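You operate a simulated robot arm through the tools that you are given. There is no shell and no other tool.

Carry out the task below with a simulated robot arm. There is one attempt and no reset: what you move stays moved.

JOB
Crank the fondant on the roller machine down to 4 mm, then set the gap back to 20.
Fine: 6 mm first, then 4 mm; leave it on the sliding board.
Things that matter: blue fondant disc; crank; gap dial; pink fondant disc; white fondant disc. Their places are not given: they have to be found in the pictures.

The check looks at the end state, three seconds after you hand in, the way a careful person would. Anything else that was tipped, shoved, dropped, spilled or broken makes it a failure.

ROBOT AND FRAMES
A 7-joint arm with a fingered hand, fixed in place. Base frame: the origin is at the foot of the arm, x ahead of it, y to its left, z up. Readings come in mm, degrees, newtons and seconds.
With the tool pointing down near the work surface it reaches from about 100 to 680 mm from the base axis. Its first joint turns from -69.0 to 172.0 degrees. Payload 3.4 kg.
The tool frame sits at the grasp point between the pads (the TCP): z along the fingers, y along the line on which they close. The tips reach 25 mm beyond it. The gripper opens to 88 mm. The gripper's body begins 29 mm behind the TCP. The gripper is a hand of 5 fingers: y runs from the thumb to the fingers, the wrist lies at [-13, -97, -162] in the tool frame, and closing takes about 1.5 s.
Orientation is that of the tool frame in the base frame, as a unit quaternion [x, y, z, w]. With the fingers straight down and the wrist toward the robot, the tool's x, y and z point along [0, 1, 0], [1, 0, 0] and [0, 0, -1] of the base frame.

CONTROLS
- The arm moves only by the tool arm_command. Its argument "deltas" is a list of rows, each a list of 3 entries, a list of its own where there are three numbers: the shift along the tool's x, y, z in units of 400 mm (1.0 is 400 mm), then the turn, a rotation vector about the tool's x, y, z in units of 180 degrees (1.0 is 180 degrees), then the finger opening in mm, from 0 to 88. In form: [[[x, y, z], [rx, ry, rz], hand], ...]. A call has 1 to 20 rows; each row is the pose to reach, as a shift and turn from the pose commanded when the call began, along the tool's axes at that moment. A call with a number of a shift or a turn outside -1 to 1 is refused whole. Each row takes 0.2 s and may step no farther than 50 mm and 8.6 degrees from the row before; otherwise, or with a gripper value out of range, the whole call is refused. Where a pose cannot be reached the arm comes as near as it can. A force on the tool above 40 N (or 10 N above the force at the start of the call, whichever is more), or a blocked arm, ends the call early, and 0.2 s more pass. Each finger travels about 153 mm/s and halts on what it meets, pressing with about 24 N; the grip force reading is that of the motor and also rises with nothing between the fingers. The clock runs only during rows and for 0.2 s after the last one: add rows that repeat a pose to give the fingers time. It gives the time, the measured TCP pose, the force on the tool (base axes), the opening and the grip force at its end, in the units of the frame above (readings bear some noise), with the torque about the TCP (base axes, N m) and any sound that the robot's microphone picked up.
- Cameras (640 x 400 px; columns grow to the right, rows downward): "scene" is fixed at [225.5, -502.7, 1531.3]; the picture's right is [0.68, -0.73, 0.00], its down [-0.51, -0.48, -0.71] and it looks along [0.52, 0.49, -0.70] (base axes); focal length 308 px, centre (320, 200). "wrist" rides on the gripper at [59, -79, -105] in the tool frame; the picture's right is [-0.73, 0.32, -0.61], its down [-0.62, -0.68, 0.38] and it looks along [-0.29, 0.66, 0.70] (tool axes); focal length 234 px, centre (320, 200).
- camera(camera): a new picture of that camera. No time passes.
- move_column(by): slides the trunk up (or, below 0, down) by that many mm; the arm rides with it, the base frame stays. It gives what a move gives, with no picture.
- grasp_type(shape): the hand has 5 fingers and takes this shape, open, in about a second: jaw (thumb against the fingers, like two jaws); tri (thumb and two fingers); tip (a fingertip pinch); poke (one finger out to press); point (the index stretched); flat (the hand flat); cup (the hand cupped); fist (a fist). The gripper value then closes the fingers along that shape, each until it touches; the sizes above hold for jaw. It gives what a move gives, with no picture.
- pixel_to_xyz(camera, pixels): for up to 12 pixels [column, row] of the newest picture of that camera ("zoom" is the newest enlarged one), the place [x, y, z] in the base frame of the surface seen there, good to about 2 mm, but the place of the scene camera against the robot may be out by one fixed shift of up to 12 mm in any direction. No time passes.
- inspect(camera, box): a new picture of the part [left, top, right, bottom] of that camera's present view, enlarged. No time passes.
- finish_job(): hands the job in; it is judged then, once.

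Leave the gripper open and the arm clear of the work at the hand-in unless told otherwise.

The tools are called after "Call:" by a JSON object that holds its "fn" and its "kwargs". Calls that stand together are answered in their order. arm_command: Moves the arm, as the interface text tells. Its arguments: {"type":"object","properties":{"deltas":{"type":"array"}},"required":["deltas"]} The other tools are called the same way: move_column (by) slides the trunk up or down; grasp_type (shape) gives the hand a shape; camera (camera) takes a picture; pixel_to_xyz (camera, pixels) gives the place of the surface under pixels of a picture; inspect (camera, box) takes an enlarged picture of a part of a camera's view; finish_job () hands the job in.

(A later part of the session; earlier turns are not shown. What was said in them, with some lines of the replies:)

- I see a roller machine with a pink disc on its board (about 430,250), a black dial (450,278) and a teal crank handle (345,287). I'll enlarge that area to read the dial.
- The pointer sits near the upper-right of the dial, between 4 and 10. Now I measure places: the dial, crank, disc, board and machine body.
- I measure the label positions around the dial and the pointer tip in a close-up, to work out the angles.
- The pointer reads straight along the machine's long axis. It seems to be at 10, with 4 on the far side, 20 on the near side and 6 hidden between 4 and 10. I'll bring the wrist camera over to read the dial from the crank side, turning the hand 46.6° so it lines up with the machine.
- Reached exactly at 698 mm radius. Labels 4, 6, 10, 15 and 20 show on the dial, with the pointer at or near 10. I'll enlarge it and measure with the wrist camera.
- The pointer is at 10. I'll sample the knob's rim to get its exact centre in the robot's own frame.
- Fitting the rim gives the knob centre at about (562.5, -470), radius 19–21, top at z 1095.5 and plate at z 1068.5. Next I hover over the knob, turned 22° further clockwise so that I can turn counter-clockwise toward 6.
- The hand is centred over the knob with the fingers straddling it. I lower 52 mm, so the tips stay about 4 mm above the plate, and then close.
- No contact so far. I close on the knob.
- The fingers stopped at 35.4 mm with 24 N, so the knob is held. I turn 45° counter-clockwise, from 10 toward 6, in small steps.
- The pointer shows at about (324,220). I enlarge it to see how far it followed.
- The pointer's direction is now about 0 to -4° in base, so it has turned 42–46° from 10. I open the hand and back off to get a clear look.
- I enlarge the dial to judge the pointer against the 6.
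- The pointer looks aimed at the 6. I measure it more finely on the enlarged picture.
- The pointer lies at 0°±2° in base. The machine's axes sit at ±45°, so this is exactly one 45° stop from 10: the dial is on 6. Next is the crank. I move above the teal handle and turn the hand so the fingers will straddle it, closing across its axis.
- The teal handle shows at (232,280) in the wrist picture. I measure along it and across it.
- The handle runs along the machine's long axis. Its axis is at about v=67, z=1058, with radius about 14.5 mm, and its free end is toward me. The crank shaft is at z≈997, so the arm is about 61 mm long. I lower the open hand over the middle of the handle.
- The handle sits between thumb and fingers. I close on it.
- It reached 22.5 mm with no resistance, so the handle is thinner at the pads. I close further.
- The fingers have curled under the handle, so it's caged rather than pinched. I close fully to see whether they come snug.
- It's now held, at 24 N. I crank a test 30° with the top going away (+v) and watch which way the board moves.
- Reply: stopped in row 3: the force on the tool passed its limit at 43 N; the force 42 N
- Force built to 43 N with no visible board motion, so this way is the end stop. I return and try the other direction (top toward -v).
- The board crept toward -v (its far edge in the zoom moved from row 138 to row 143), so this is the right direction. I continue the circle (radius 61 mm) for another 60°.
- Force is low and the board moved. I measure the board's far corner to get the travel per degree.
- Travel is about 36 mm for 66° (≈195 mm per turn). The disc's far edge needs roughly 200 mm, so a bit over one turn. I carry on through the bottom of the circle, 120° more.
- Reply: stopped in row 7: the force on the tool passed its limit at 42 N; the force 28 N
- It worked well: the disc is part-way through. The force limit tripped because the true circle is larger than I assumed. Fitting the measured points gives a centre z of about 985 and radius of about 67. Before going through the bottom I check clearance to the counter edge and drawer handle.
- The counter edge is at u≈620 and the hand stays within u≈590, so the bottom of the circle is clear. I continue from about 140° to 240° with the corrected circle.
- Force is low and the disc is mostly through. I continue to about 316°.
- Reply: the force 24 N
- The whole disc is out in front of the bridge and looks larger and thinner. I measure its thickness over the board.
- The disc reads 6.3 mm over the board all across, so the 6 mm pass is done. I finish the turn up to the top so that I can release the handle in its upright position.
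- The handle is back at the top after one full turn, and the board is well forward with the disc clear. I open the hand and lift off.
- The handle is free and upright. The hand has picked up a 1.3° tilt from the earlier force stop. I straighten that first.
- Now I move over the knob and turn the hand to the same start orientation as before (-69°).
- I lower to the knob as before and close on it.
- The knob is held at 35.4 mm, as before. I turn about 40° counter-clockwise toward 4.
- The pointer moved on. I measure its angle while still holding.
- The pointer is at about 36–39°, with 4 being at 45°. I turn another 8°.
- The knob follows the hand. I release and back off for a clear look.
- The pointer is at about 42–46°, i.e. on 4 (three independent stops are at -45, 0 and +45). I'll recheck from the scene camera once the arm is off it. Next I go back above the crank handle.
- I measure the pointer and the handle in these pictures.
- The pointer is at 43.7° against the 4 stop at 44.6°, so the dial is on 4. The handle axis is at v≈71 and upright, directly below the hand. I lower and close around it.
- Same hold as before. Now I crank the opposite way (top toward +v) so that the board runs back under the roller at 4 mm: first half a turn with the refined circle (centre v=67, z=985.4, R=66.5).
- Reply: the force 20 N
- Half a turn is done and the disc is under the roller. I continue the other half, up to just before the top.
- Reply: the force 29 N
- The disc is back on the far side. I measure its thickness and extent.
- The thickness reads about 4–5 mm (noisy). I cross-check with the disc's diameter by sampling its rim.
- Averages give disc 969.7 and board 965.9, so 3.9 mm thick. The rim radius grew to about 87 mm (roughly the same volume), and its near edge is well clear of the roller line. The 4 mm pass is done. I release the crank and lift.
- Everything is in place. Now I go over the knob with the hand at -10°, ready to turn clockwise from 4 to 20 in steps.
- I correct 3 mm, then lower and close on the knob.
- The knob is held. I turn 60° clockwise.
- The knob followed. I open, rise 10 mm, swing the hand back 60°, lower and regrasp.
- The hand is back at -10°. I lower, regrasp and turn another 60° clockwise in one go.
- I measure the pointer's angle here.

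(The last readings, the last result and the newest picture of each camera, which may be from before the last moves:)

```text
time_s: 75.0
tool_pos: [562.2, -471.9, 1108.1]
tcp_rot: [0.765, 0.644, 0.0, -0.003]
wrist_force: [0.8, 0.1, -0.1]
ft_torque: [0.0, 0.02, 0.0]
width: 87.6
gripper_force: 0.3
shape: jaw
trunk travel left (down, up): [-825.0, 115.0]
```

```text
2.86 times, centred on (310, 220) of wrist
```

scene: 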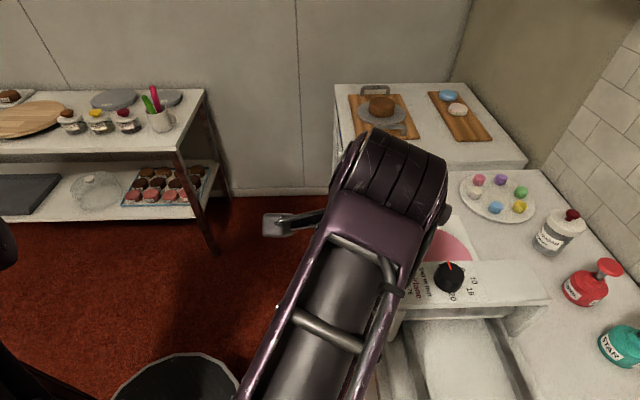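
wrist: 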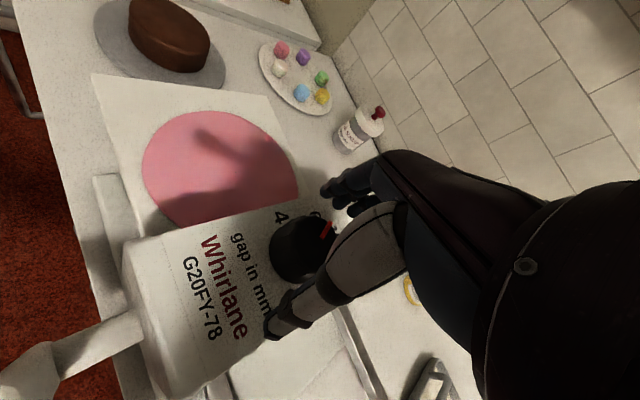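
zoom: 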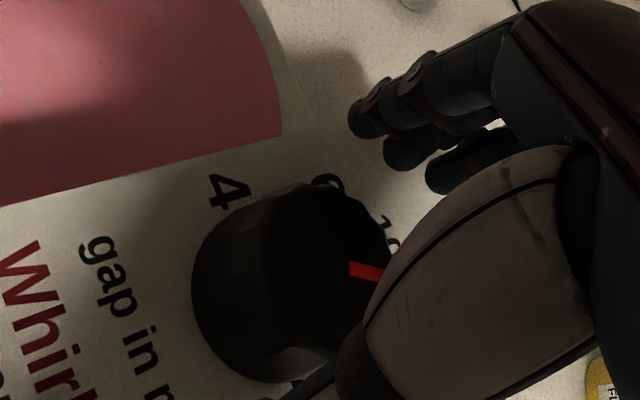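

The pointer is at about -75°, and 20 lies at -135°. One more 60° turn: I lower, regrasp and turn.

Call:
{"fn": "arm_command", "kwargs": {"deltas": [[[0.003, 0, 0.0255], [0, 0, 0], 88], [[0.003, 0, 0.0255], [0, 0, 0], 60], [[0.003, 0, 0.0255], [0, 0, 0], 45], [[0.003, 0, 0.0255], [0, 0, 0], 32], [[0.003, 0, 0.0255], [0, 0, 0], 32], [[0.003, 0, 0.0255], [0, 0, 0], 32], [[0.003, 0, 0.0255], [0, 0, 0], 32], [[0.003, 0, 0.0255], [0, 0, 0.03], 32], [[0.003, 0, 0.0255], [0, 0, 0.06], 32], [[0.003, 0, 0.0255], [0, 0, 0.09], 32], [[0.003, 0, 0.0255], [0, 0, 0.12], 32], [[0.003, 0, 0.0255], [0, 0, 0.15], 32], [[0.003, 0, 0.0255], [0, 0, 0.18], 32], [[0.003, 0, 0.0255], [0, 0, 0.21], 32], [[0.003, 0, 0.0255], [0, 0, 0.24], 32], [[0.003, 0, 0.0255], [0, 0, 0.27], 32], [[0.003, 0, 0.0255], [0, 0, 0.3], 32], [[0.003, 0, 0.0255], [0, 0, 0.333], 32], [[0.003, 0, 0.0255], [0, 0, 0.333], 32]]}}

Call:
{"fn": "camera", "kwargs": {"camera": "wrist"}}

Call:
{"fn": "inspect", "kwargs": {"camera": "scene", "box": [410, 240, 510, 320]}}

```text
time_s: 79.0
tool_pos: [561.9, -469.1, 1097.9]
tcp_rot: [0.985, 0.175, -0.001, -0.003]
wrist_force: [0.2, 0.8, -1.5]
ft_torque: [0.0, -0.05, -0.02]
width: 35.0
gripper_force: 23.7
shape: jaw
trunk travel left (down, up): [-825.0, 115.0]
```

```text
taken
```

wrist: 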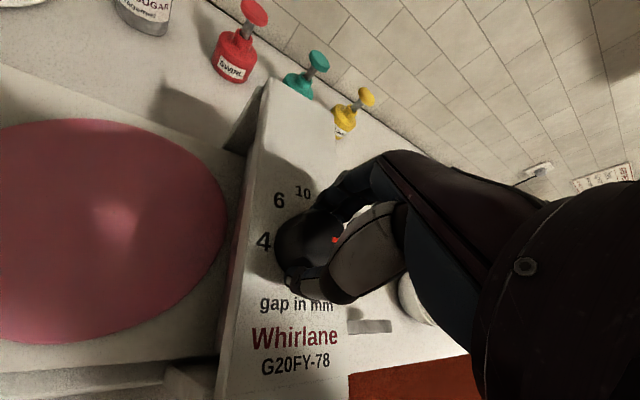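

```text
5.00 times, centred on (460, 280) of scene
```

zoom: 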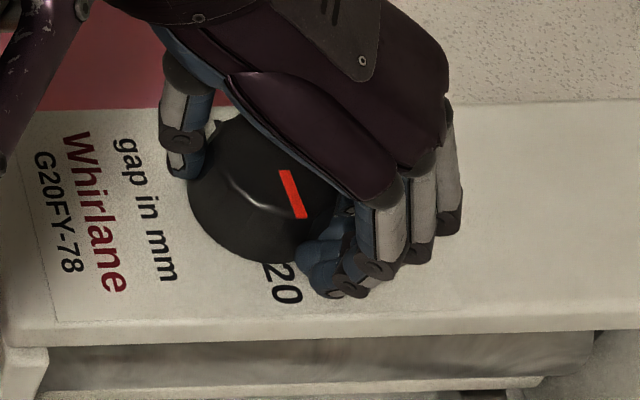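

The scene view shows the pointer well. I measure its angle.

Call:
{"fn": "pixel_to_xyz", "kwargs": {"camera": "zoom", "pixels": [[285, 173], [288, 182], [291, 191], [295, 200], [298, 208], [302, 216]]}}

```text
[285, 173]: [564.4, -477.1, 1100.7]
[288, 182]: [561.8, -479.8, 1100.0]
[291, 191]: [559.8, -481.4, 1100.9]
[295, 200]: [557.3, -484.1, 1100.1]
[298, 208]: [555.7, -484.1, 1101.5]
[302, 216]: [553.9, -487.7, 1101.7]
```

The pointer is at -134.7° and 20 is at -135.4°, so the dial is on 20. I open the hand, lift straight up, then draw back clear of the work.

Call:
{"fn": "arm_command", "kwargs": {"deltas": [[[0, 0, 0], [0, 0, 0], 50], [[0, 0, 0], [0, 0, 0], 70], [[0, 0, 0], [0, 0, 0], 88], [[0, 0, 0], [0, 0, 0], 88], [[0, 0, -0.05], [0, 0, 0], 88], [[0, 0, -0.15], [0, 0, 0], 88], [[0, 0, -0.26], [0, 0, 0], 88], [[0, 0, -0.37], [0, 0, 0], 88], [[0, 0, -0.48], [0, 0, 0], 88], [[0, -0.1, -0.52], [0, 0, 0], 88], [[0, -0.2, -0.55], [0, 0, 0], 88], [[0, -0.3, -0.58], [0, 0, 0], 88], [[0, -0.4, -0.6], [0, 0, 0], 88], [[0, -0.5, -0.6], [0, 0, 0], 88], [[0, -0.6, -0.6], [0, 0, 0], 88], [[0, -0.6, -0.6], [0, 0, 0], 88]]}}

Call:
{"fn": "camera", "kwargs": {"camera": "scene"}}

Call:
{"fn": "inspect", "kwargs": {"camera": "scene", "box": [420, 250, 500, 310]}}

Call:
{"fn": "camera", "kwargs": {"camera": "wrist"}}

```text
time_s: 82.4
tool_pos: [494.3, -226.6, 1318.1]
tcp_rot: [0.984, 0.179, 0.005, -0.007]
wrist_force: [0.9, -0.3, -0.3]
ft_torque: [-0.02, 0.01, 0.01]
width: 87.6
gripper_force: 0.1
shape: jaw
out of reach, approached as far as the arm can: row 11, 12, 13, 14, 15, 16
trunk travel left (down, up): [-825.0, 115.0]
```

```text
taken
```

scene: 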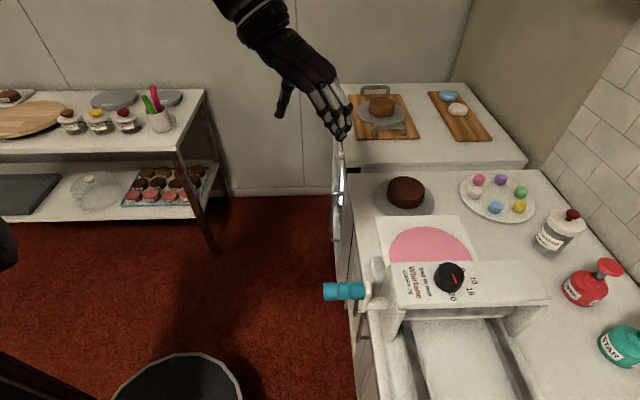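

```text
6.67 times, centred on (460, 280) of scene
```

zoom: 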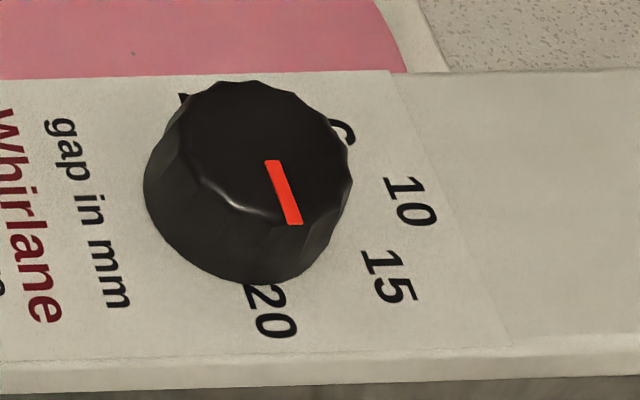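

```text
taken
```

wrist: 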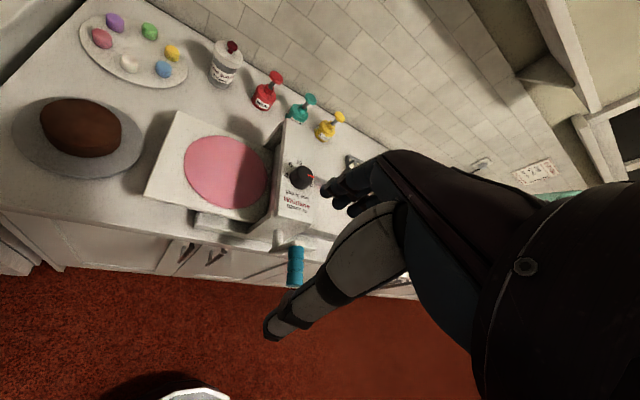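

The arm is clear and nothing else has moved. I do a last fine check of the pointer on 20 and the disc thickness.

Call:
{"fn": "pixel_to_xyz", "kwargs": {"camera": "zoom", "pixels": [[296, 222], [290, 216], [272, 165], [276, 173], [280, 183], [284, 194], [288, 204], [292, 214], [294, 219], [271, 162]]}}

Call:
{"fn": "inspect", "kwargs": {"camera": "wrist", "box": [250, 140, 350, 240]}}

```text
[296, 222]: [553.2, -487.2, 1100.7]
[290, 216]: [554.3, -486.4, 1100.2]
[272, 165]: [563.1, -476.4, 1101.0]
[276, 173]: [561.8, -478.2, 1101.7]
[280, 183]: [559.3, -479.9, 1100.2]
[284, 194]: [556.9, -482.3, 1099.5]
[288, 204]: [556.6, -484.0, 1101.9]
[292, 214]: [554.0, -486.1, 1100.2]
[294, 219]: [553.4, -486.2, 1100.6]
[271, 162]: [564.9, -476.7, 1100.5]
```

```text
4.00 times, centred on (300, 190) of wrist
```

zoom: 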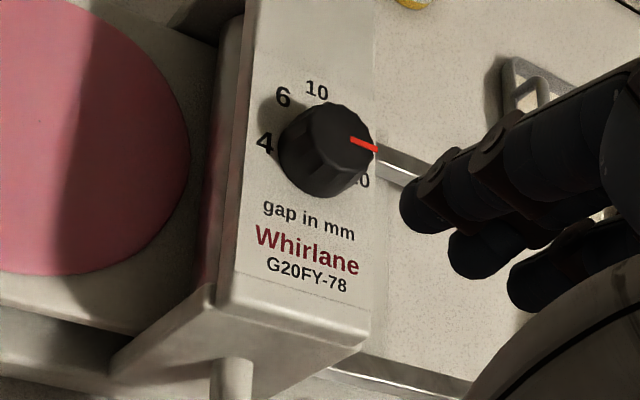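

The pointer measures about -136°, on 20. The pink disc is 4 mm thick on the sliding board, the crank is upright, and the hand is open and clear. I hand in.

Call:
{"fn": "finish_job", "kwargs": {}}

```text
The job is handed in.
```

I rolled the pink fondant at 6 mm, then at 4 mm, and set the gap dial back to 20. The job is handed in, but I haven't seen the check's result.

- **First pass:** with the dial on 6, I cranked the board forward one turn. The disc measured about 6.3 mm thick.
- **Second pass:** with the dial on 4, I cranked the board back one turn. The disc measured about 3.9 mm thick, averaged over many points because the depth readings are noisy. Its growth in diameter fits that thickness.
- **End state:** the pointer is on 20, measured within a degree or so. The pink disc is on the sliding board on the far side of the roller. The crank handle is upright, and the hand is open and clear of the machine.

I did not touch the blue and white discs, and the last pictures show nothing else moved. While finding the cranking direction and radius, the arm stopped twice at its force limit (42–43 N). I saw no damage from either stop.
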